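You operate a simulated robot arm through the tools that you are given. There is no shell and no other tool.

You are at the controls of a simulated robot arm. One attempt, no reset.

TASK
Clamp the dark blank at the stops and draw its yellow line.
Fine: push it up to the stops first; marker back in its pot, clamp raised again. Set down upright: yellow marker. A coat counts when it lies all over at full strength: go over it till it gets no stronger.

Only the result counts: the job must be done as asked and must still hold three seconds after the hand-in. Knocking over, shifting, dropping, spilling or breaking anything else fails it.

THE ROBOT
A 6-joint arm with a three-finger gripper, fixed in place. Base frame: the origin is at the foot of the arm, x ahead of it, y to its left, z up. Lengths are in mm, angles in rad, forces in N, time in s.
Its first joint turns from -2.897 to 2.897 rad. Payload 4.89 kg.
The TCP is the grasp point between the finger pads, 30 mm short of the fingertips. In the tool frame z runs along the fingers and y along their closing line. Largest opening 164 mm; the body of the gripper starts 125 mm behind the TCP.
Orientation is that of the tool frame in the base frame, as a unit quaternion [x, y, z, w]. With the fingers straight down and closing along the base's y, the tool's x points along the base's -x, its y along +y and its z along -z.

THE INTERFACE
- The arm moves only by the tool jog_arm. Its argument "plan" is a list of rows, each a list of 3 entries, a list of its own where there are three numbers: the shift along the tool's x, y, z in units of 30 mm (1.0 is 30 mm), then the turn, a rotation vector about the tool's x, y, z in units of 4 degrees (1.0 is 4 degrees), then the finger opening in mm, from 0 to 164. In form: [[[dx, dy, dz], [wx, wy, wz], fingers], ...]. A call has 1 to 20 rows; each row shifts and turns the commanded pose from where the row before left it, along the tool's axes as they then stand. A call with a number of a shift or a turn outside -1 to 1 is refused whole. A row lasts 0.2 s, in which the tool goes at most 50 mm and 0.15 rad; a call with a longer step from one row to the next is refused whole, and so is a gripper value outside its range. Where a pose cannot be reached the arm comes as near as it can. A force on the tool above 60 N (or 10 N above the force at the start of the call, whichever is more), or a blocked arm, ends the call early, and 0.2 s more pass. The fingers move at their own pace (about 108 mm/s each) and stop on an object; they squeeze with about 30 N. The grip force told is the motor's: it shows also when the fingers shut on nothing. Time passes only in rows, and 0.2 s behind the last, so rows that do not move let the fingers close. It gives the time, the measured TCP pose, the force on the tool (base axes), the opening and the grip force at its end, in the units of the frame above (readings bear some noise), with the torque about the TCP (base axes, N m) and any sound that the robot's microphone picked up.
- Cameras (640 x 400 px; columns grow to the right, rows downward): "scene" is fixed at [208.4, -499, 1587.2]; the picture's right is [0.72, -0.70, 0.00], its down [-0.30, -0.31, -0.90] and it looks along [0.63, 0.65, -0.43] (base axes); focal length 335 px, centre (320, 200). "wrist" rides on the gripper at [76, -2, -152] in the tool frame; the picture's right is [0.02, 1.00, 0.00], its down [-0.88, 0.02, -0.47] and it looks along [-0.47, 0.01, 0.88] (tool axes); focal length 247 px, centre (320, 200). There is no depth. A picture from a camera that has moved, and an enlarged one, comes with that camera's place and axes in the base frame and with its lens. The place of the scene camera against the robot may be out by one fixed shift of up to 12 mm in any direction.
- camera(camera): a new picture of that camera. The clock stands still meanwhile.
- raise_lower(by): slides the trunk up (or, below 0, down) by that many mm; the arm rides with it, the base frame stays. It gives what a move gives, with no picture.
- close_up(camera, box): a new picture of the part [left, top, right, bottom] of that camera's present view, enlarged. The clock stands still meanwhile.
- sign_off(): hands the job in; it is judged then, once.

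Nothing tells you positions but the pictures and the camera data. Unless the task says otherwise, let go and move clear before handing in.

The tools are called after ">>>" as a command line: name --argument value ..., lists and objects as JSON in quotes. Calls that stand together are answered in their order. jog_arm: Moves the arm, as the interface text tells. Its arguments: {"type":"object","properties":{"plan":{"type":"array"}},"required":["plan"]} The other tools are called the same way: raise_lower (by) slides the trunk up or down; camera (camera) takes a picture; close_up (camera, box) takes an enlarged picture of a part of a camera's view; sign_off () hands the job in.

At the start:

```text
t: 0.0
ee_pos: [481.1, 184.8, 1319.1]
orientation: [0.0, 1.0, 0.0, 0.0]
force: [0.9, -0.5, -0.2]
ft_torque: [0.03, -0.01, 0.03]
opening: 163.9
finger_force: 0.0
trunk travel left (down, up): [-175.0, 215.0]
```

scene: 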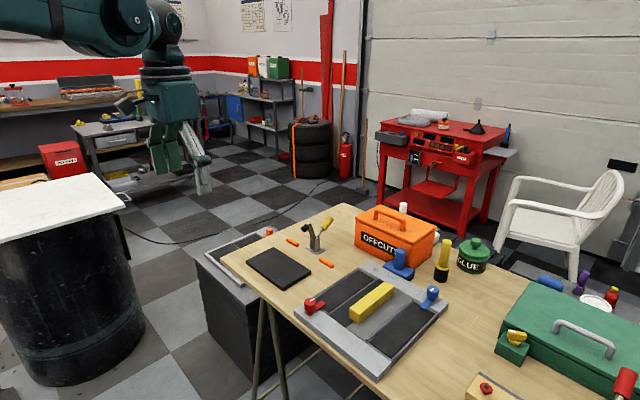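
wrist: 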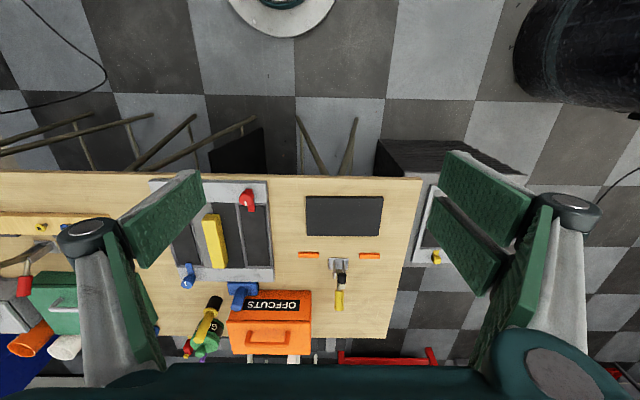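

I see a table with a dark blank, two orange stops, a toggle clamp between them, and a yellow-ish marker in a pot on the far side. I'll take enlarged pictures first to work out positions.

>>> close_up --camera "scene" --box '[220, 190, 380, 290]'

>>> close_up --camera "scene" --box '[280, 190, 520, 340]'

>>> close_up --camera "wrist" --box '[280, 180, 440, 320]'

>>> close_up --camera "wrist" --box '[140, 170, 320, 360]'

>>> close_up --camera "scene" --box '[440, 240, 640, 400]'

```text
4.00 times, centred on (300, 240) of scene
camera zoom: at [208.4, -499.0, 1587.2], right [0.72, -0.7, 0.0], down [-0.3, -0.31, -0.9], along [0.63, 0.65, -0.43], focal length 1338 px, centre (400, 40)
```

zoom: 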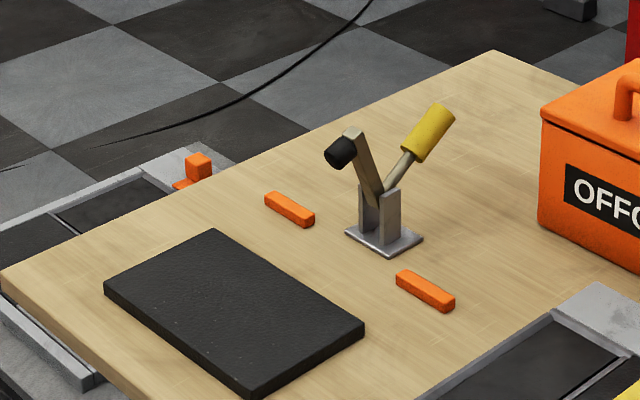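

```text
2.67 times, centred on (400, 265) of scene
camera zoom: at [208.4, -499.0, 1587.2], right [0.72, -0.7, 0.0], down [-0.3, -0.31, -0.9], along [0.63, 0.65, -0.43], focal length 892 px, centre (107, 27)
```

zoom: 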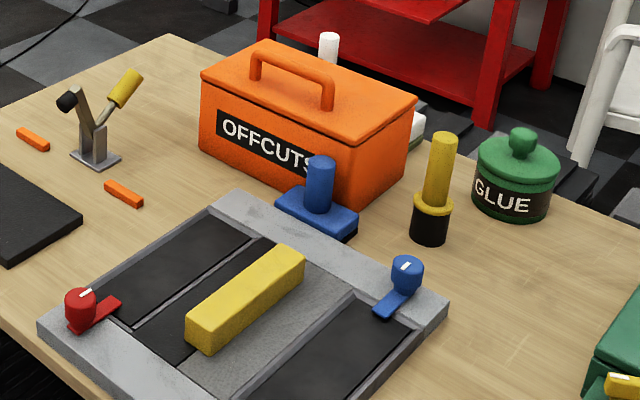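

```text
2.86 times, centred on (360, 250) of wrist
camera zoom: at [405.1, 183.9, 1471.2], right [-0.02, 1.0, 0.0], down [0.88, 0.02, 0.47], along [0.47, 0.01, -0.88], focal length 706 px, centre (206, 57)
```

zoom: 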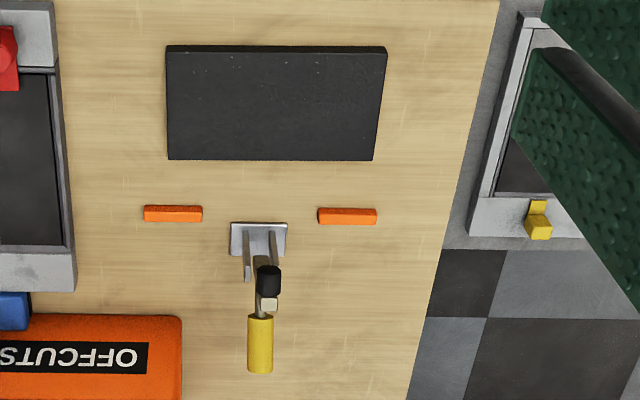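

```text
2.11 times, centred on (230, 265) of wrist
camera zoom: at [405.1, 183.9, 1471.2], right [-0.02, 1.0, 0.0], down [0.88, 0.02, 0.47], along [0.47, 0.01, -0.88], focal length 520 px, centre (510, 63)
```

zoom: 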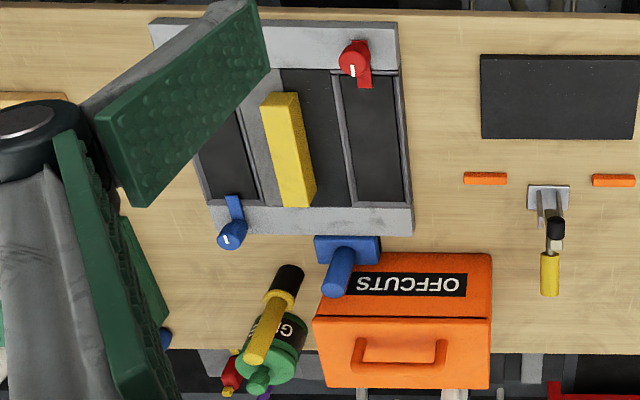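

```text
2.50 times, centred on (540, 320) of scene
camera zoom: at [208.4, -499.0, 1587.2], right [0.72, -0.7, 0.0], down [-0.3, -0.31, -0.9], along [0.63, 0.65, -0.43], focal length 836 px, centre (-230, -100)
```

zoom: 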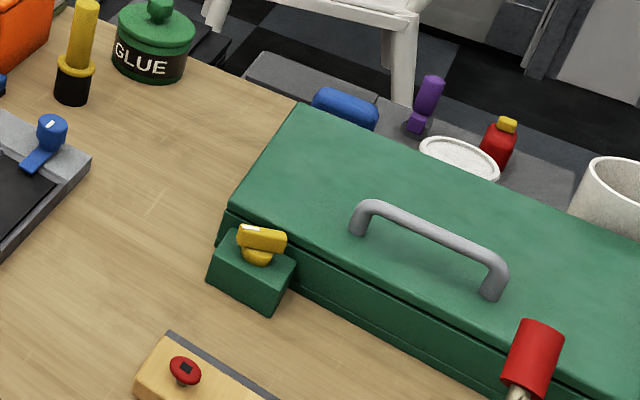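

The marker stands in a black pot near the glue. The table top is at z of about 900, and the blank spans roughly x 700–814, y 157–356. I'll move closer over the blank to measure it better.

>>> jog_arm --plan '[[[-0.7, 0.361, 0.772], [0, 0, 0], 164], [[-0.7, 0.361, 0.772], [0, 0, 0], 164], [[-0.7, 0.361, 0.772], [0, 0, 0], 164], [[-0.7, 0.361, 0.772], [0, 0, 0], 164], [[-0.7, 0.361, 0.772], [0, 0, 0], 164], [[-0.7, 0.361, 0.772], [0, 0, 0], 164], [[0, 0, 0], [0, 0, 0], 164]]'

>>> camera --camera "wrist"

>>> close_up --camera "wrist" --box '[220, 100, 460, 250]'

```text
t: 1.6
ee_pos: [608.7, 248.9, 1177.3]
orientation: [0.001, 1.0, -0.001, 0.0]
force: [0.9, 0.9, 0.0]
ft_torque: [-0.02, 0.1, 0.03]
opening: 164.0
finger_force: 0.1
trunk travel left (down, up): [-175.0, 215.0]
```

```text
taken
camera wrist: at [532.2, 247.7, 1329.9], right [-0.02, 1.0, 0.0], down [0.88, 0.02, 0.47], along [0.47, 0.01, -0.88], focal length 247 px, centre (320, 200)
```

wrist: 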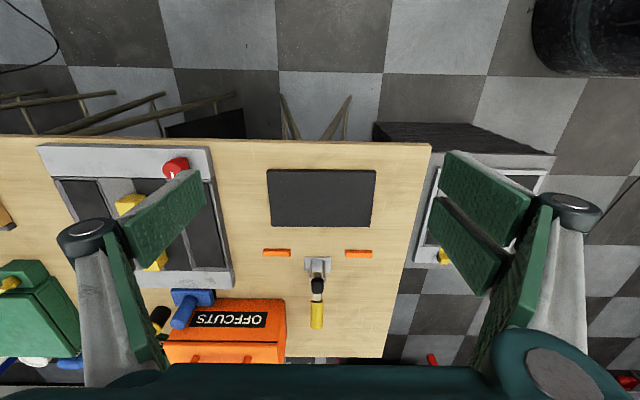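

```text
2.67 times, centred on (340, 175) of wrist
camera zoom: at [532.2, 247.7, 1329.9], right [-0.02, 1.0, 0.0], down [0.88, 0.02, 0.47], along [0.47, 0.01, -0.88], focal length 659 px, centre (267, 267)
```

zoom: 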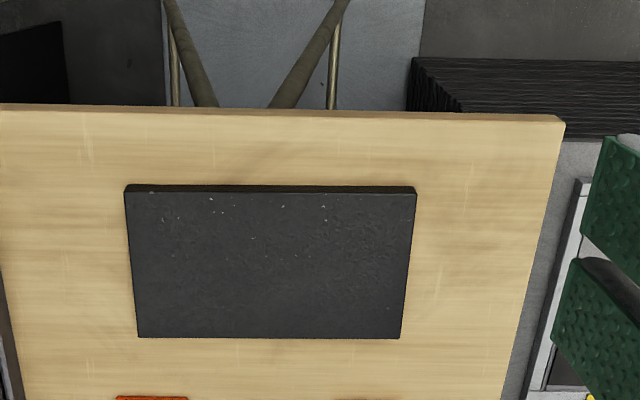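

No line mark is visible on the blank yet. I'll go lower to look at the blank's surface and at how the clamp is built.

>>> jog_arm --plan '[[[-0.75, 0, 0.8], [0, 0, 0], 164], [[-0.75, 0, 0.8], [0, 0, 0], 164], [[-0.75, 0, 0.8], [0, 0, 0], 164], [[-0.75, 0, 0.8], [0, 0, 0], 164], [[0, 0, 0], [0, 0, 0], 164]]'

>>> camera --camera "wrist"

>>> close_up --camera "wrist" --box '[220, 100, 420, 225]'

>>> close_up --camera "wrist" --box '[220, 220, 420, 345]'

>>> camera --camera "scene"

```text
t: 2.8
ee_pos: [697.6, 251.1, 1083.6]
orientation: [0.0, 1.0, 0.0, -0.001]
force: [0.3, -0.2, -0.3]
ft_torque: [0.0, 0.09, 0.02]
opening: 163.9
finger_force: 0.1
trunk travel left (down, up): [-175.0, 215.0]
```

```text
taken
camera wrist: at [621.2, 250.5, 1235.4], right [-0.02, 1.0, 0.0], down [0.88, 0.02, 0.47], along [0.47, 0.01, -0.88], focal length 247 px, centre (320, 200)
```

wrist: 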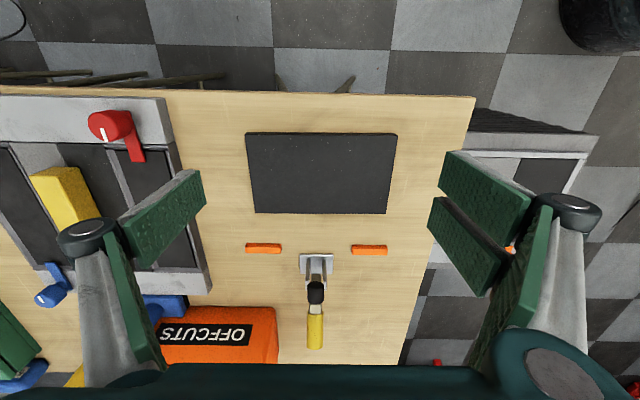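

```text
3.20 times, centred on (320, 162) of wrist
camera zoom: at [621.2, 250.5, 1235.4], right [-0.02, 1.0, 0.0], down [0.88, 0.02, 0.47], along [0.47, 0.01, -0.88], focal length 790 px, centre (320, 320)
```

zoom: 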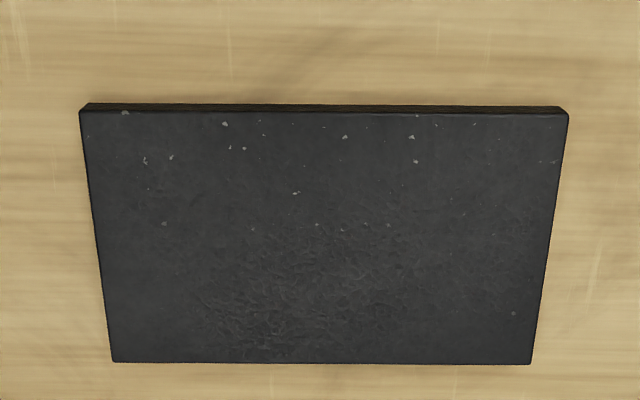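

```text
3.20 times, centred on (320, 282) of wrist
camera zoom: at [621.2, 250.5, 1235.4], right [-0.02, 1.0, 0.0], down [0.88, 0.02, 0.47], along [0.47, 0.01, -0.88], focal length 790 px, centre (320, -64)
```

zoom: 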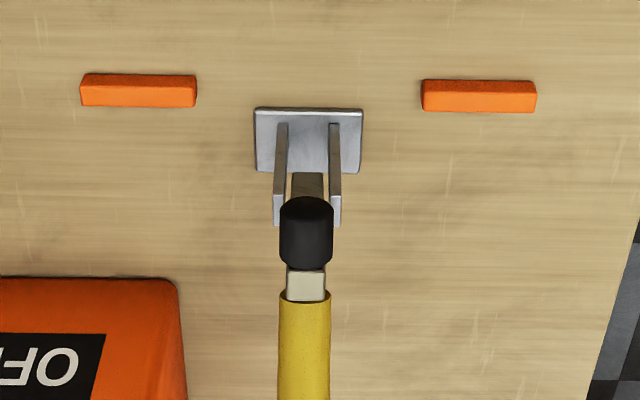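

```text
taken
```

scene: 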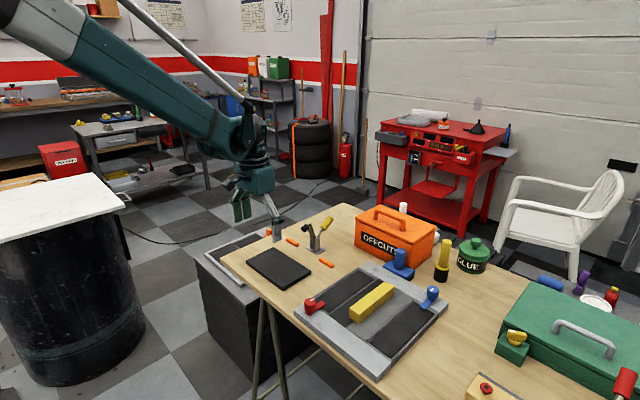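

I can't see a guide line from here, so I'll zoom further into parts of the blank.

>>> close_up --camera "wrist" --box '[240, 125, 320, 175]'

>>> close_up --camera "wrist" --box '[320, 125, 400, 175]'

>>> close_up --camera "wrist" --box '[240, 170, 320, 220]'

>>> close_up --camera "wrist" --box '[320, 170, 400, 220]'

>>> close_up --camera "scene" --box '[240, 240, 320, 290]'

>>> close_up --camera "scene" --box '[280, 205, 352, 250]'

>>> close_up --camera "scene" --box '[380, 220, 500, 295]'

```text
8.00 times, centred on (280, 150) of wrist
camera zoom: at [621.2, 250.5, 1235.4], right [-0.02, 1.0, 0.0], down [0.88, 0.02, 0.47], along [0.47, 0.01, -0.88], focal length 1976 px, centre (640, 600)
```

zoom: 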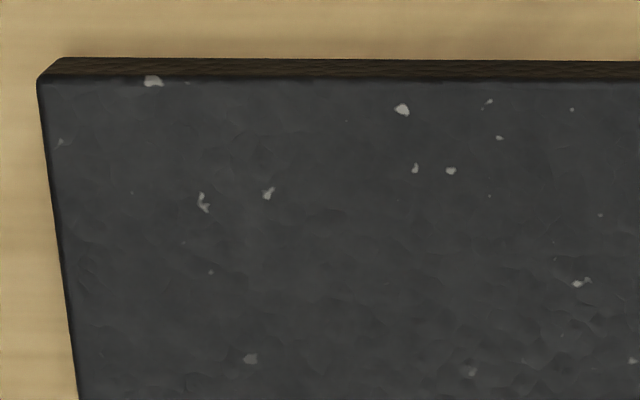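

```text
8.00 times, centred on (360, 150) of wrist
camera zoom: at [621.2, 250.5, 1235.4], right [-0.02, 1.0, 0.0], down [0.88, 0.02, 0.47], along [0.47, 0.01, -0.88], focal length 1976 px, centre (0, 600)
```

zoom: 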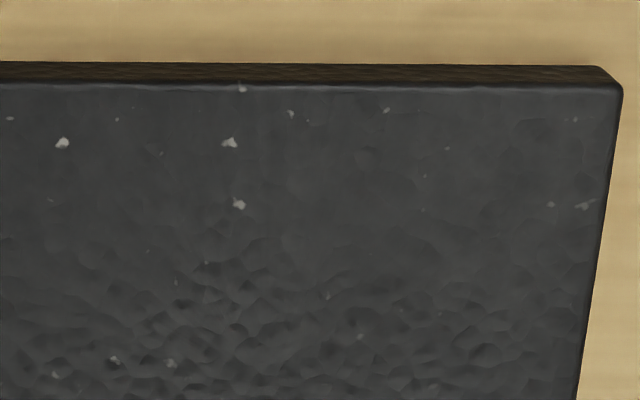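

```text
8.00 times, centred on (280, 195) of wrist
camera zoom: at [621.2, 250.5, 1235.4], right [-0.02, 1.0, 0.0], down [0.88, 0.02, 0.47], along [0.47, 0.01, -0.88], focal length 1976 px, centre (640, 240)
```

zoom: 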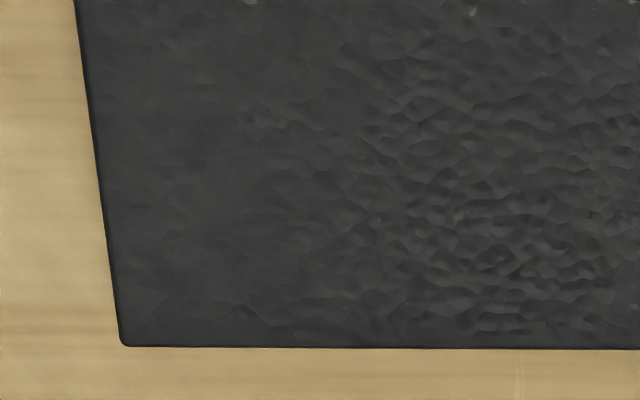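

```text
8.00 times, centred on (360, 195) of wrist
camera zoom: at [621.2, 250.5, 1235.4], right [-0.02, 1.0, 0.0], down [0.88, 0.02, 0.47], along [0.47, 0.01, -0.88], focal length 1976 px, centre (0, 240)
```

zoom: 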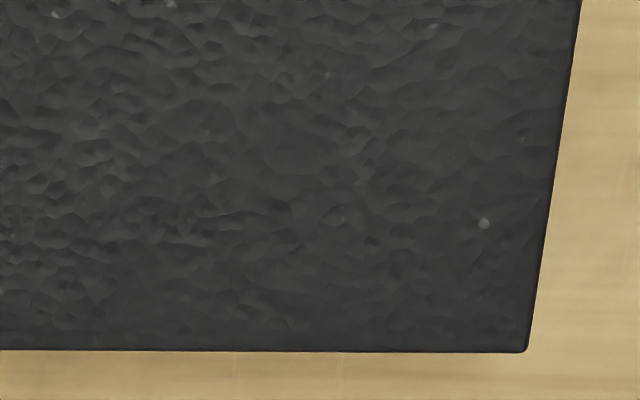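

```text
8.00 times, centred on (280, 265) of scene
camera zoom: at [208.4, -499.0, 1587.2], right [0.72, -0.7, 0.0], down [-0.3, -0.31, -0.9], along [0.63, 0.65, -0.43], focal length 2677 px, centre (640, -320)
```

zoom: 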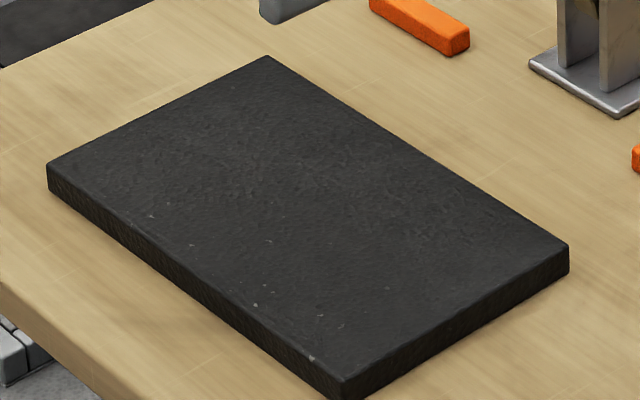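

```text
8.89 times, centred on (316, 228) of scene
camera zoom: at [208.4, -499.0, 1587.2], right [0.72, -0.7, 0.0], down [-0.3, -0.31, -0.9], along [0.63, 0.65, -0.43], focal length 2974 px, centre (356, -44)
```

zoom: 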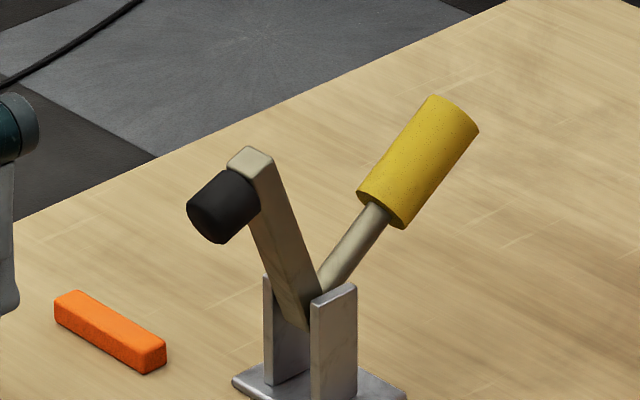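

```text
5.33 times, centred on (440, 258) of scene
camera zoom: at [208.4, -499.0, 1587.2], right [0.72, -0.7, 0.0], down [-0.3, -0.31, -0.9], along [0.63, 0.65, -0.43], focal length 1785 px, centre (-320, -107)
```

zoom: 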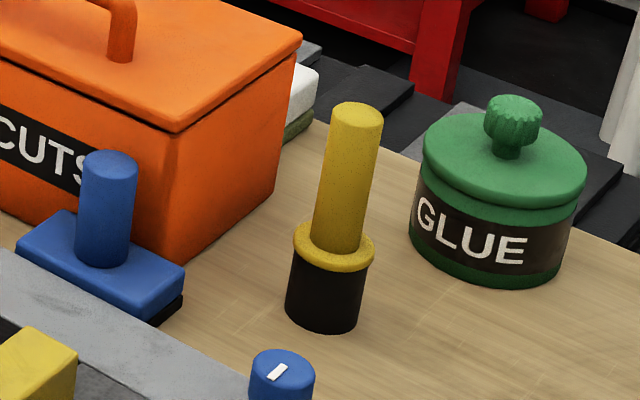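

The clamp is a V-shaped lever: the pad arm leans toward -x, the yellow handle toward +x. The blank has no visible guide, so I'll check the wall posters and the rest of the scene for a drawing.

>>> close_up --camera "scene" --box '[230, 0, 310, 50]'

>>> close_up --camera "scene" --box '[130, 0, 210, 50]'

>>> close_up --camera "scene" --box '[290, 250, 450, 350]'

>>> close_up --camera "scene" --box '[440, 300, 640, 400]'

>>> close_up --camera "scene" --box '[190, 200, 290, 300]'

```text
8.00 times, centred on (270, 25) of scene
camera zoom: at [208.4, -499.0, 1587.2], right [0.72, -0.7, 0.0], down [-0.3, -0.31, -0.9], along [0.63, 0.65, -0.43], focal length 2677 px, centre (720, 1600)
```

zoom: 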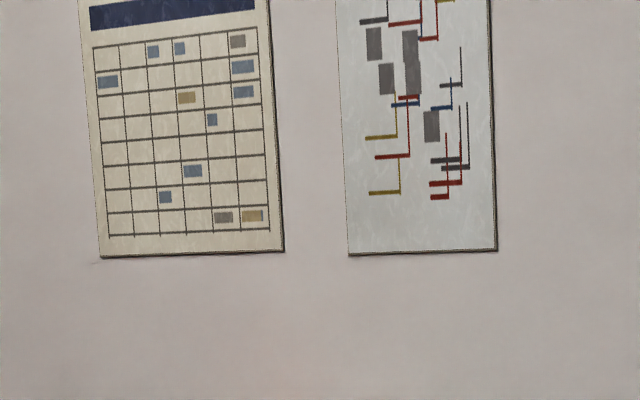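

```text
8.00 times, centred on (170, 25) of scene
camera zoom: at [208.4, -499.0, 1587.2], right [0.72, -0.7, 0.0], down [-0.3, -0.31, -0.9], along [0.63, 0.65, -0.43], focal length 2677 px, centre (1520, 1600)
```

zoom: 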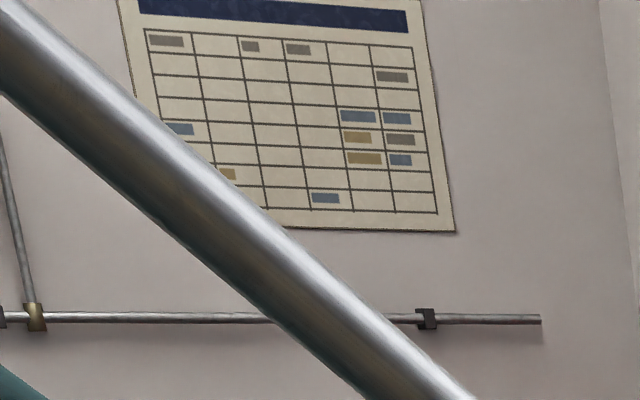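

```text
4.00 times, centred on (370, 300) of scene
camera zoom: at [208.4, -499.0, 1587.2], right [0.72, -0.7, 0.0], down [-0.3, -0.31, -0.9], along [0.63, 0.65, -0.43], focal length 1338 px, centre (120, -200)
```

zoom: 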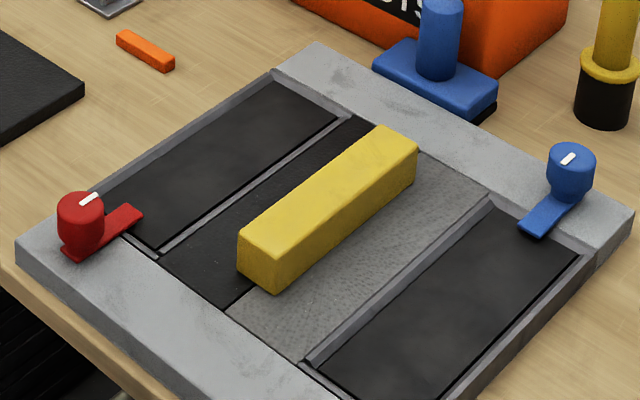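

```text
3.20 times, centred on (540, 350) of scene
camera zoom: at [208.4, -499.0, 1587.2], right [0.72, -0.7, 0.0], down [-0.3, -0.31, -0.9], along [0.63, 0.65, -0.43], focal length 1071 px, centre (-384, -280)
```

zoom: 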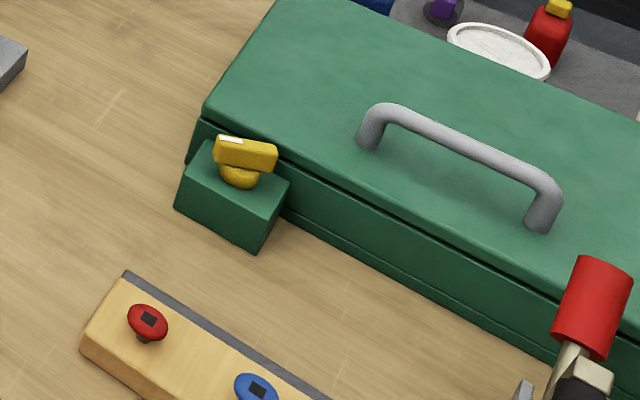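

```text
4.00 times, centred on (240, 250) of scene
camera zoom: at [208.4, -499.0, 1587.2], right [0.72, -0.7, 0.0], down [-0.3, -0.31, -0.9], along [0.63, 0.65, -0.43], focal length 1338 px, centre (640, 0)
```

zoom: 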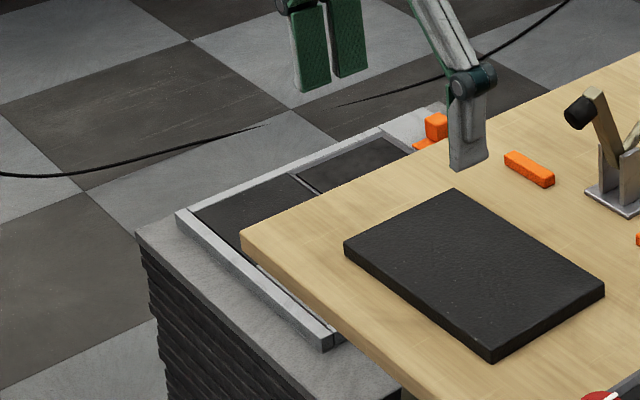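

The guide isn't visible yet, so I'll start by pushing the blank to the stops and look again afterwards. I'll open the fingers to 120 mm, come down behind the near edge at x≈672, and feel for the table height.

>>> jog_arm --plan '[[[0.2, 0.02, 0.85], [0, 0, 0], 120], [[0.2, 0.02, 0.85], [0, 0, 0], 120], [[0.2, 0.02, 0.85], [0, 0, 0], 120], [[0.13, 0.02, 0.85], [0, 0, 0], 120], [[0.1, 0, 0.85], [0, 0, 0], 120], [[0, 0, 0], [0, 0, 0], 120]]'

>>> camera --camera "wrist"

>>> close_up --camera "scene" --box '[200, 180, 360, 300]'

```text
t: 4.2
ee_pos: [673.8, 250.9, 955.2]
orientation: [0.0, 1.0, 0.0, 0.0]
force: [0.2, 0.2, -0.5]
ft_torque: [-0.01, 0.04, 0.0]
opening: 120.2
finger_force: 0.0
trunk travel left (down, up): [-175.0, 215.0]
```

```text
taken
camera wrist: at [597.5, 250.0, 1108.0], right [-0.02, 1.0, 0.0], down [0.88, 0.02, 0.47], along [0.47, 0.01, -0.88], focal length 247 px, centre (320, 200)
```

wrist: 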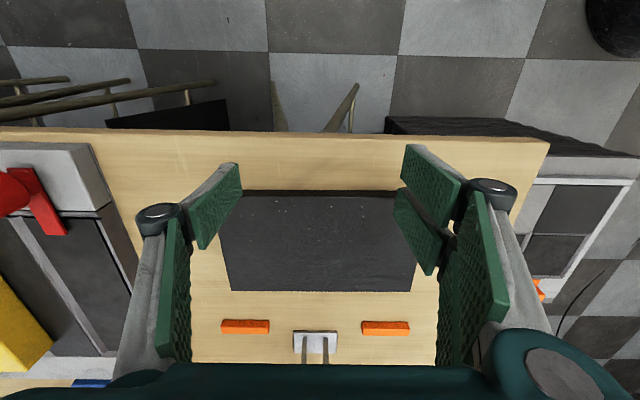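

```text
3.33 times, centred on (280, 240) of scene
camera zoom: at [208.4, -499.0, 1587.2], right [0.72, -0.7, 0.0], down [-0.3, -0.31, -0.9], along [0.63, 0.65, -0.43], focal length 1115 px, centre (453, 67)
```

zoom: 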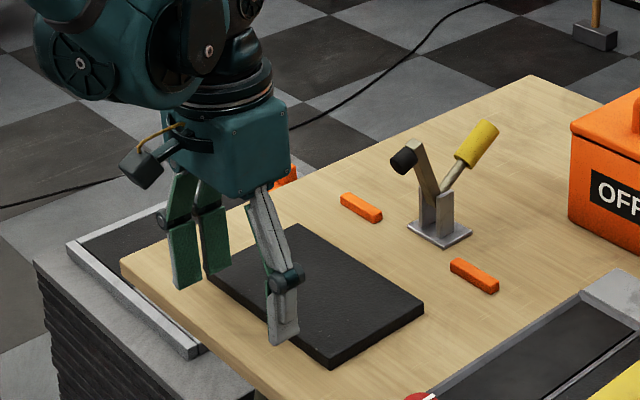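

The fingertips are now about 925 mm high, just clear of the near edge. I'll go down in small steps to feel for the table.

>>> jog_arm --plan '[[[0, 0.05, 0.15], [0, 0, 0], 120], [[0, 0.02, 0.15], [0, 0, 0], 120], [[0, 0, 0.1], [0, 0, 0], 120], [[0, 0, 0.1], [0, 0, 0], 120], [[0, 0, 0.1], [0, 0, 0], 120], [[0, 0, 0.07], [0, 0, 0], 120], [[0, 0, 0.07], [0, 0, 0], 120]]'

>>> close_up --camera "scene" --box '[220, 220, 320, 300]'

```text
t: 5.8
ee_pos: [673.6, 255.0, 934.2]
orientation: [0.0, 1.0, -0.001, 0.0]
force: [3.9, 1.2, 9.2]
ft_torque: [0.73, -0.35, -0.18]
opening: 123.1
finger_force: 3.2
trunk travel left (down, up): [-175.0, 215.0]
```

```text
5.00 times, centred on (270, 260) of scene
camera zoom: at [208.4, -499.0, 1587.2], right [0.72, -0.7, 0.0], down [-0.3, -0.31, -0.9], along [0.63, 0.65, -0.43], focal length 1673 px, centre (570, -100)
```

zoom: 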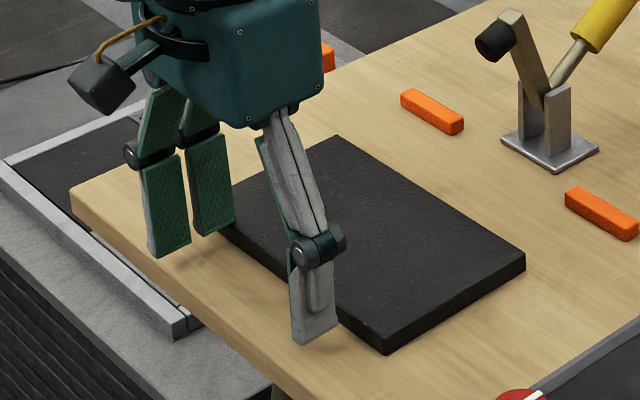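

Contact force shows at TCP z≈934, which puts the tips at about 904. I'll check what they're touching.

>>> close_up --camera "wrist" --box '[180, 130, 460, 310]'

>>> close_up --camera "scene" --box '[240, 250, 300, 300]'

```text
2.22 times, centred on (320, 220) of wrist
camera zoom: at [596.4, 253.2, 1086.7], right [-0.02, 1.0, 0.0], down [0.88, 0.02, 0.47], along [0.47, 0.01, -0.88], focal length 549 px, centre (320, 156)
```

zoom: 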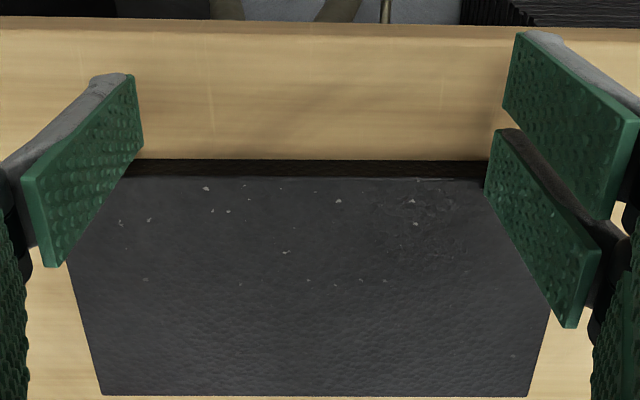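

```text
8.00 times, centred on (270, 275) of scene
camera zoom: at [208.4, -499.0, 1587.2], right [0.72, -0.7, 0.0], down [-0.3, -0.31, -0.9], along [0.63, 0.65, -0.43], focal length 2677 px, centre (720, -400)
```

zoom: 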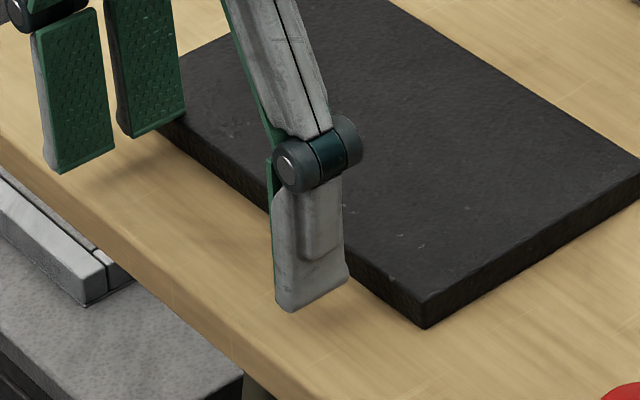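

Torque shows the forward pad on the +y side, which has two side-by-side pads, touching the blank's near top edge. So the blank's top is at about 904. I'll lift, back off in -x, close the fingers and probe the table itself.

>>> jog_arm --plan '[[[0, 0, -0.5], [0, 0, 0], 120], [[0, 0, -0.5], [0, 0, 0], 60], [[0.5, 0, 0], [0, 0, 0], 0], [[0.4, 0, 0], [0, 0, 0], 0], [[0, 0, 0], [0, 0, 0], 0], [[0, 0, 0], [0, 0, 0], 0]]'

>>> camera --camera "wrist"

>>> close_up --camera "scene" --box '[220, 220, 320, 300]'

```text
t: 7.2
ee_pos: [645.6, 254.5, 964.0]
orientation: [0.001, 1.0, -0.001, 0.0]
force: [-0.6, 0.7, -0.7]
ft_torque: [0.04, 0.0, 0.01]
opening: 0.2
finger_force: 29.7
trunk travel left (down, up): [-175.0, 215.0]
```

```text
taken
camera wrist: at [569.2, 253.9, 1116.4], right [-0.02, 1.0, 0.0], down [0.88, 0.02, 0.47], along [0.47, 0.01, -0.88], focal length 247 px, centre (320, 200)
```

wrist: 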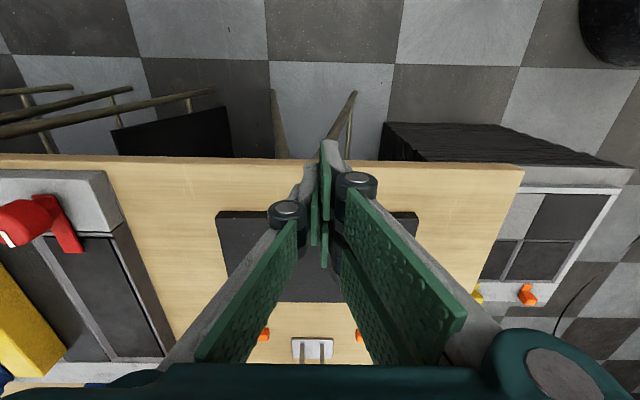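

```text
5.00 times, centred on (270, 260) of scene
camera zoom: at [208.4, -499.0, 1587.2], right [0.72, -0.7, 0.0], down [-0.3, -0.31, -0.9], along [0.63, 0.65, -0.43], focal length 1673 px, centre (570, -100)
```

zoom: 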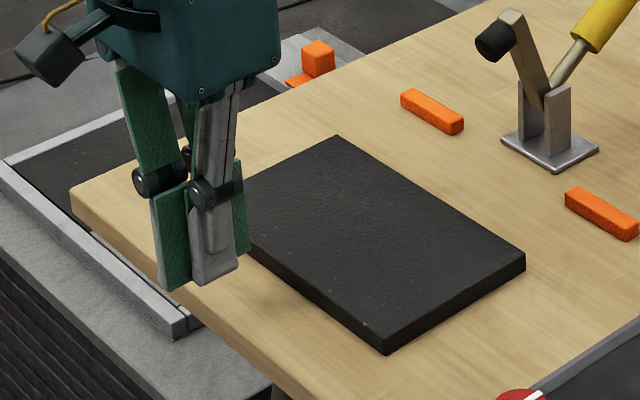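

The blank hasn't moved. Fingers are closed behind the near edge, and I'll now step down to find the table.

>>> jog_arm --plan '[[[0, 0, 0.9], [0, 0, 0], 0], [[0, 0, 0.2], [0, 0, 0], 0], [[0, 0, 0.1], [0, 0, 0], 0], [[0, 0, 0.05], [0, 0, 0], 0]]'

```text
t: 8.2
ee_pos: [645.9, 253.5, 928.2]
orientation: [0.0, 1.0, 0.0, 0.0]
force: [0.3, 0.4, -0.1]
ft_torque: [-0.02, 0.04, -0.01]
opening: 0.2
finger_force: 29.9
trunk travel left (down, up): [-175.0, 215.0]
```

>>> jog_arm --plan '[[[0, 0, 0.05], [0, 0, 0], 0], [[0, 0, 0.05], [0, 0, 0], 0], [[0, 0, 0.05], [0, 0, 0], 0]]'

>>> jog_arm --plan '[[[0, 0, 0.05], [0, 0, 0], 0], [[0, 0, 0.05], [0, 0, 0], 0]]'

```text
t: 9.0
ee_pos: [646.3, 253.6, 927.0]
orientation: [0.001, 1.0, 0.0, 0.001]
force: [-5.3, -1.9, 45.6]
ft_torque: [-0.08, -0.32, -0.02]
opening: 0.0
finger_force: 44.5
trunk travel left (down, up): [-175.0, 215.0]
stopped in row 3: the force on the tool passed its limit at 71 N (the readings are from after the stop); the commanded pose is now the measured one
```

```text
t: 9.4
ee_pos: [646.6, 254.4, 925.9]
orientation: [-0.001, 1.0, 0.0, 0.001]
force: [-9.4, -3.7, 46.9]
ft_torque: [-0.13, -0.25, -0.03]
opening: 0.0
finger_force: 45.3
trunk travel left (down, up): [-175.0, 215.0]
stopped in row 1: the force on the tool passed its limit at 67 N (the readings are from after the stop); the commanded pose is now the measured one
```

The table is at z≈897 (tips touch at TCP≈927). I'll raise to TCP z≈930 and push the blank in +x toward the stops, whose near faces I put at x≈887.

>>> jog_arm --plan '[[[0, 0, -0.13], [0, 0, 0], 0], [[-0.3, 0, 0], [0, 0, 0], 0], [[-0.3, 0, 0], [0, 0, 0], 0], [[-0.3, 0, 0], [0, 0, 0], 0], [[-0.3, 0, 0], [0, 0, 0], 0]]'

>>> close_up --camera "scene" --box '[220, 210, 340, 300]'

>>> camera --camera "wrist"

```text
t: 10.6
ee_pos: [682.0, 253.2, 927.2]
orientation: [0.0, 1.0, 0.0, 0.001]
force: [0.9, -0.3, -0.5]
ft_torque: [0.0, -0.03, 0.03]
opening: 0.0
finger_force: 44.7
trunk travel left (down, up): [-175.0, 215.0]
```

```text
4.44 times, centred on (280, 255) of scene
camera zoom: at [208.4, -499.0, 1587.2], right [0.72, -0.7, 0.0], down [-0.3, -0.31, -0.9], along [0.63, 0.65, -0.43], focal length 1487 px, centre (498, -44)
```

zoom: 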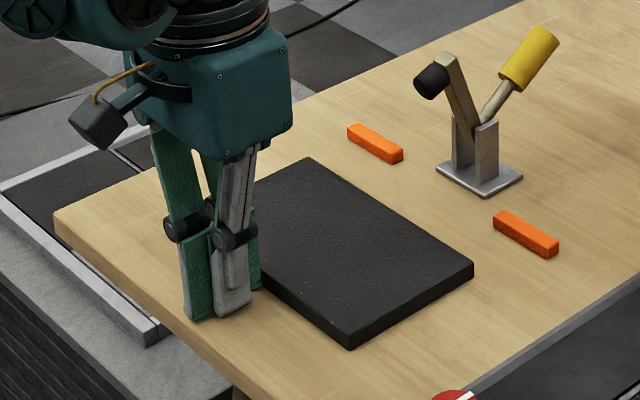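

```text
taken
camera wrist: at [606.9, 252.8, 1080.0], right [-0.02, 1.0, 0.0], down [0.88, 0.02, 0.48], along [0.48, 0.01, -0.88], focal length 247 px, centre (320, 200)
```

wrist: 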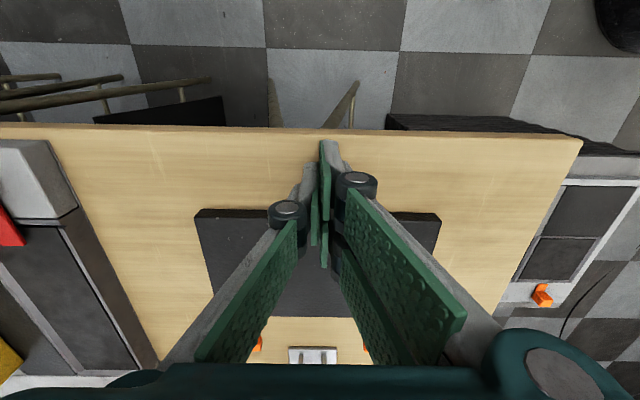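

The blank is moving with the fingers (about 14 mm so far). I'll keep pushing, roughly 40 mm more, then check.

>>> jog_arm --plan '[[[-0.25, 0.03, -0.06], [0, 0, 0], 0], [[-0.25, 0, 0], [0, 0, 0], 0], [[-0.25, 0, 0], [0, 0, 0], 0], [[-0.25, 0, 0], [0, 0, 0], 0], [[-0.25, 0, 0], [0, 0, 0], 0], [[-0.1, 0, 0], [0, 0, 0], 0]]'

>>> close_up --camera "scene" --box '[220, 210, 340, 300]'

>>> close_up --camera "wrist" --box '[180, 180, 460, 360]'

```text
t: 12.0
ee_pos: [722.7, 255.8, 930.3]
orientation: [-0.001, 1.0, 0.0, 0.001]
force: [-0.1, 1.3, 0.8]
ft_torque: [0.01, -0.02, -0.02]
opening: 0.2
finger_force: 45.4
trunk travel left (down, up): [-175.0, 215.0]
```

```text
4.44 times, centred on (280, 255) of scene
camera zoom: at [208.4, -499.0, 1587.2], right [0.72, -0.7, 0.0], down [-0.3, -0.31, -0.9], along [0.63, 0.65, -0.43], focal length 1487 px, centre (498, -44)
```

zoom: 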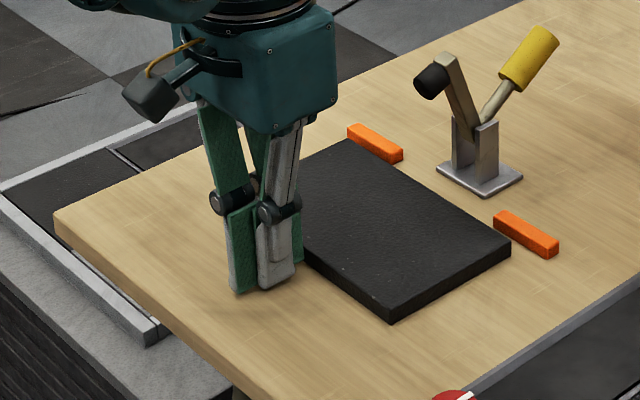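

```text
2.22 times, centred on (320, 270) of wrist
camera zoom: at [646.8, 254.5, 1081.7], right [-0.02, 1.0, 0.0], down [0.88, 0.02, 0.48], along [0.47, 0.01, -0.88], focal length 549 px, centre (320, 44)
```

zoom: 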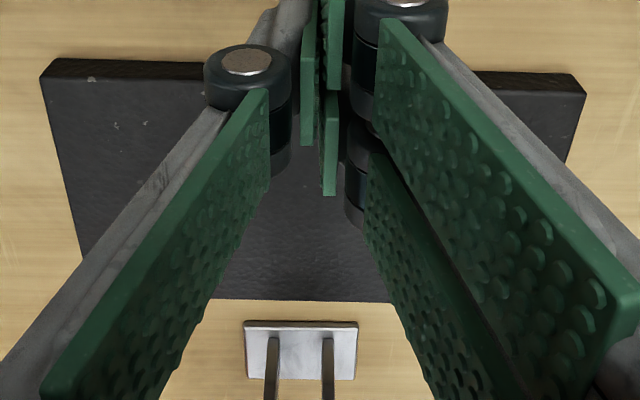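

About 12–14 mm remain to the stops. I'll push on slowly.

>>> jog_arm --plan '[[[-0.1, 0, 0], [0, 0, 0], 0], [[-0.1, 0, 0], [0, 0, 0], 0], [[-0.1, 0, 0], [0, 0, 0], 0], [[-0.1, 0, 0], [0, 0, 0], 0]]'

>>> close_up --camera "scene" --box '[260, 215, 340, 275]'

```text
t: 13.0
ee_pos: [735.5, 253.8, 930.1]
orientation: [-0.001, 1.0, 0.0, 0.001]
force: [-2.6, -0.3, 0.1]
ft_torque: [-0.04, 0.08, 0.0]
opening: 0.0
finger_force: 44.9
trunk travel left (down, up): [-175.0, 215.0]
```

```text
6.67 times, centred on (300, 245) of scene
camera zoom: at [208.4, -499.0, 1587.2], right [0.72, -0.7, 0.0], down [-0.3, -0.31, -0.9], along [0.63, 0.65, -0.43], focal length 2231 px, centre (453, -100)
```

zoom: 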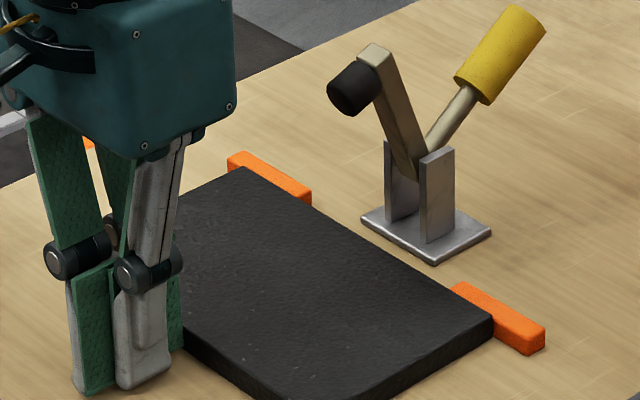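

The left stop looks reached and the right one is nearly there. A little more, gently, to square it up.

>>> jog_arm --plan '[[[-0.05, 0, 0], [0, 0, 0], 0], [[-0.05, 0, 0], [0, 0, 0], 0]]'

>>> close_up --camera "scene" --box '[260, 215, 340, 275]'

```text
t: 13.6
ee_pos: [735.5, 254.6, 930.4]
orientation: [0.0, 1.0, 0.0, 0.0]
force: [-36.7, -12.9, -3.0]
ft_torque: [-0.36, 0.89, -0.34]
opening: 0.0
finger_force: 44.9
trunk travel left (down, up): [-175.0, 215.0]
```

```text
6.67 times, centred on (300, 245) of scene
camera zoom: at [208.4, -499.0, 1587.2], right [0.72, -0.7, 0.0], down [-0.3, -0.31, -0.9], along [0.63, 0.65, -0.43], focal length 2231 px, centre (453, -100)
```

zoom: 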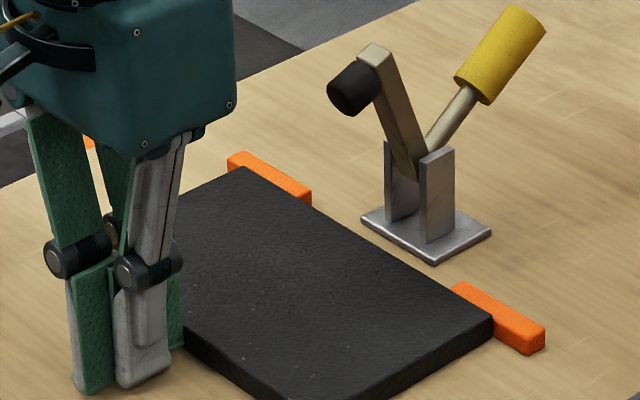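

It's firmly against the stops at 37 N. I'll back off in -x and rise, then look at the fit from above.

>>> jog_arm --plan '[[[0.1, 0, 0], [0, 0, 0], 0], [[0.3, 0, 0], [0, 0, 0], 0], [[0.2, 0, -0.8], [0, 0, 0], 0], [[0.2, 0, -1], [0, 0, 0], 0], [[0, 0, -1], [0, 0, 0], 0], [[0, 0, -1], [0, 0, 0], 0], [[0, 0, 0], [0, 0, 0], 0]]'

>>> camera --camera "wrist"

>>> close_up --camera "wrist" --box '[200, 180, 440, 330]'

>>> close_up --camera "scene" --box '[260, 215, 340, 275]'

```text
t: 15.2
ee_pos: [716.7, 255.3, 1047.0]
orientation: [0.0, 1.0, -0.001, 0.001]
force: [-0.8, -0.1, -0.5]
ft_torque: [0.05, -0.06, -0.02]
opening: 0.0
finger_force: 45.0
trunk travel left (down, up): [-175.0, 215.0]
```

```text
taken
camera wrist: at [639.8, 253.5, 1198.1], right [-0.02, 1.0, 0.0], down [0.88, 0.02, 0.48], along [0.47, 0.01, -0.88], focal length 247 px, centre (320, 200)
```

wrist: 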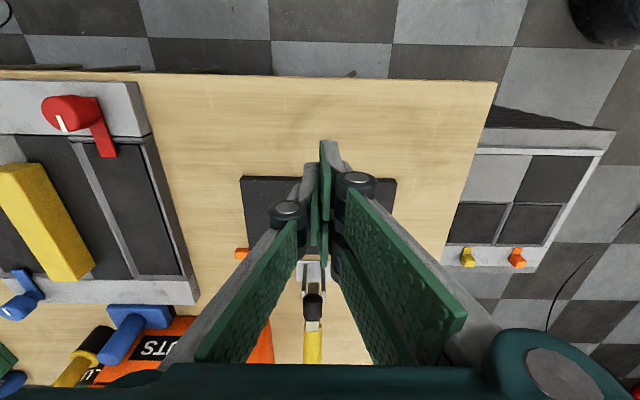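

```text
2.67 times, centred on (320, 255) of wrist
camera zoom: at [639.8, 253.5, 1198.1], right [-0.02, 1.0, 0.0], down [0.88, 0.02, 0.48], along [0.47, 0.01, -0.88], focal length 659 px, centre (320, 53)
```

zoom: 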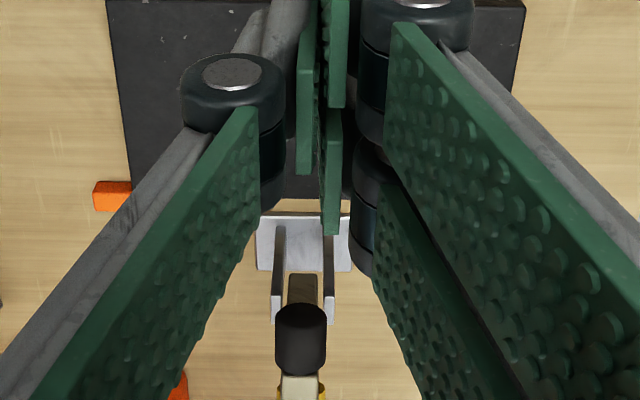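

```text
6.67 times, centred on (300, 245) of scene
camera zoom: at [208.4, -499.0, 1587.2], right [0.72, -0.7, 0.0], down [-0.3, -0.31, -0.9], along [0.63, 0.65, -0.43], focal length 2231 px, centre (453, -100)
```

zoom: 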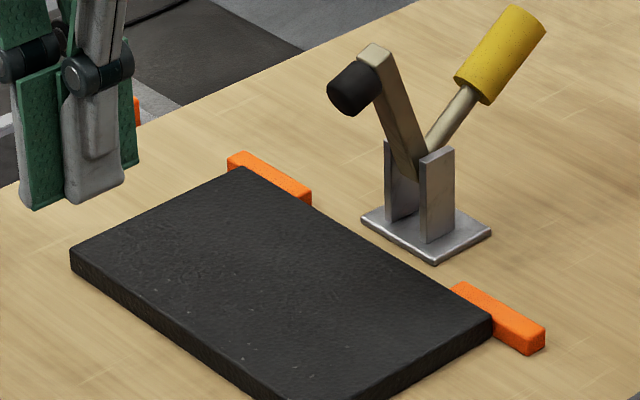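

The blank sits against both stops. The clamp pivot is at about (924, 250, 941) and the yellow handle tip at about (1004, 250, 998). I'll go up and over toward the handle to test reach and look.

>>> jog_arm --plan '[[[0, -0.06, -0.85], [0, 0, 0], 70], [[0, -0.06, -0.85], [0, 0, 0], 70], [[0, -0.06, -0.85], [0, 0, 0], 70], [[-0.9, 0, 0], [0, 0, 0], 70], [[-0.9, 0, 0], [0, 0, 0], 70], [[-0.9, 0, 0], [0, 0, 0], 70], [[-0.9, 0, 0], [0, 0, 0], 70], [[-0.9, 0, 0], [0, 0, 0], 70], [[0, 0, 0], [0, 0, 0], 70]]'

>>> camera --camera "wrist"

>>> close_up --camera "wrist" --box '[200, 120, 440, 270]'

>>> camera --camera "scene"

```text
t: 17.2
ee_pos: [850.8, 251.2, 1121.8]
orientation: [0.0, 1.0, 0.0, 0.001]
force: [-0.6, 0.3, 0.2]
ft_torque: [-0.04, 0.04, 0.01]
opening: 69.8
finger_force: 0.1
trunk travel left (down, up): [-175.0, 215.0]
```

```text
taken
camera wrist: at [773.2, 250.3, 1273.9], right [-0.02, 1.0, 0.0], down [0.88, 0.02, 0.47], along [0.47, 0.01, -0.88], focal length 247 px, centre (320, 200)
```

wrist: 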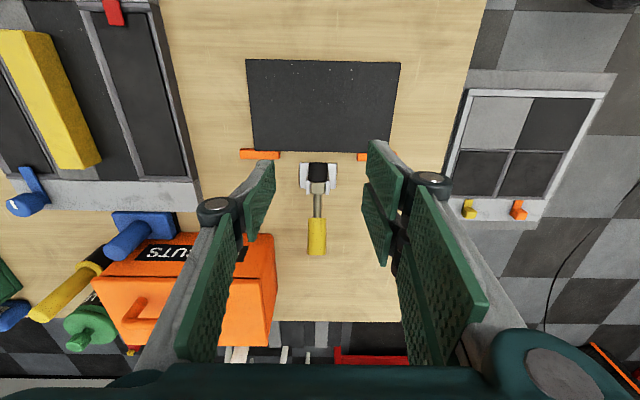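

```text
2.67 times, centred on (320, 195) of wrist
camera zoom: at [773.2, 250.3, 1273.9], right [-0.02, 1.0, 0.0], down [0.88, 0.02, 0.47], along [0.47, 0.01, -0.88], focal length 659 px, centre (320, 213)
```

zoom: 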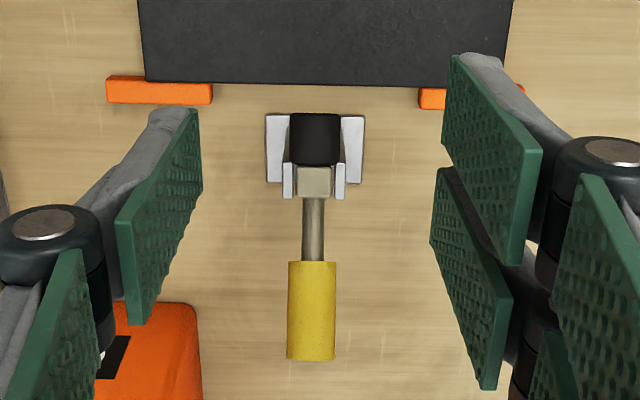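

```text
taken
```

scene: 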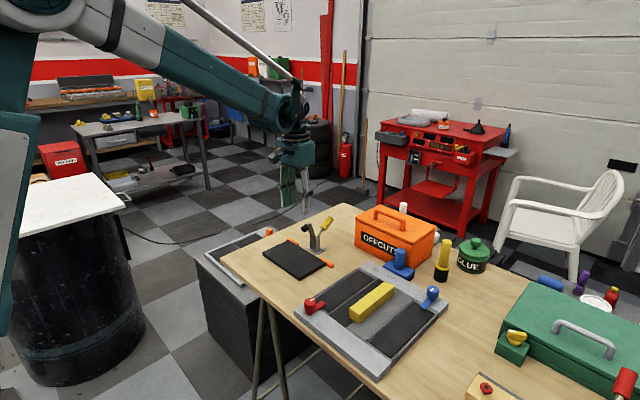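

The handle is centred at y≈250 and about 26 mm thick. I'll test reach by moving straight ahead at this height.

>>> jog_arm --plan '[[[-0.9, 0, 0], [0, 0, 0], 70], [[-0.9, 0, 0], [0, 0, 0], 70], [[-0.9, 0, 0], [0, 0, 0], 70], [[-0.9, 0, 0], [0, 0, 0], 70], [[-0.9, 0, 0], [0, 0, 0], 70], [[0, 0, 0], [0, 0, 0], 70]]'

>>> camera --camera "wrist"

>>> camera --camera "scene"

```text
t: 18.6
ee_pos: [985.5, 250.2, 1120.3]
orientation: [0.001, 1.0, 0.0, 0.001]
force: [1.2, 0.2, 0.8]
ft_torque: [-0.03, 0.07, 0.01]
opening: 70.2
finger_force: 0.0
trunk travel left (down, up): [-175.0, 215.0]
```

```text
taken
camera wrist: at [909.5, 249.1, 1271.9], right [-0.02, 1.0, 0.0], down [0.88, 0.02, 0.47], along [0.47, 0.01, -0.88], focal length 247 px, centre (320, 200)
```

wrist: 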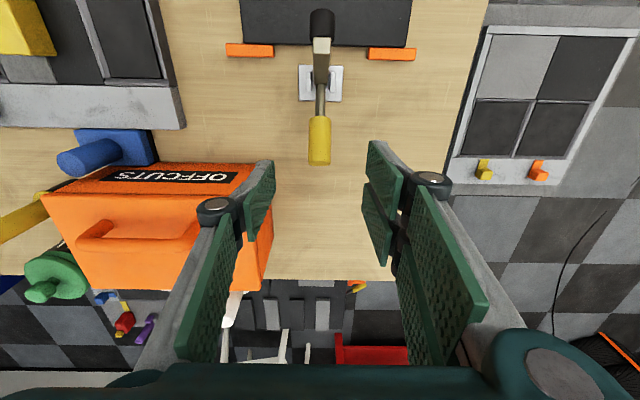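

```text
taken
```

scene: 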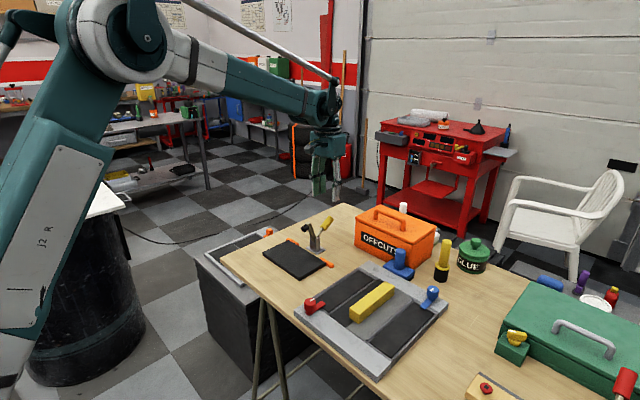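

It reaches there fine. Before descending, I want to check how close the OFFCUTS box is to the -y finger.

>>> close_up --camera "wrist" --box '[160, 60, 400, 290]'

>>> close_up --camera "scene" --box '[280, 110, 460, 280]'

```text
1.74 times, centred on (280, 175) of wrist
camera zoom: at [909.5, 249.1, 1271.9], right [-0.02, 1.0, 0.0], down [0.88, 0.02, 0.47], along [0.47, 0.01, -0.88], focal length 430 px, centre (390, 244)
```

zoom: 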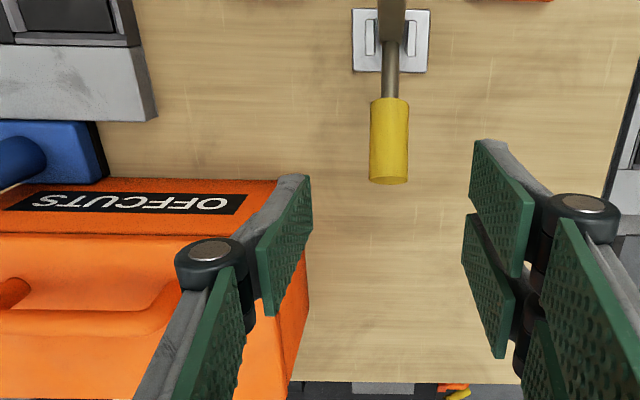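

```text
2.35 times, centred on (370, 195) of scene
camera zoom: at [208.4, -499.0, 1587.2], right [0.72, -0.7, 0.0], down [-0.3, -0.31, -0.9], along [0.63, 0.65, -0.43], focal length 787 px, centre (202, 212)
```

zoom: 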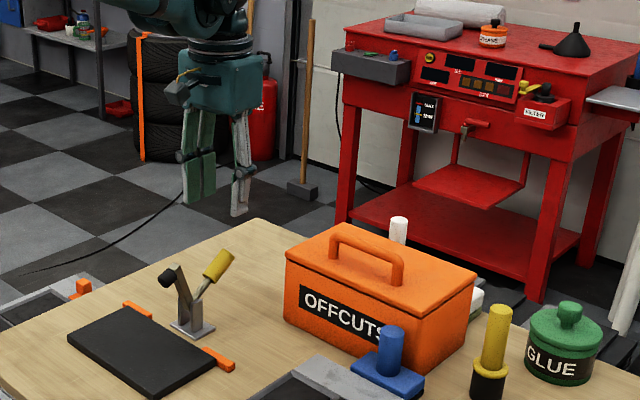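

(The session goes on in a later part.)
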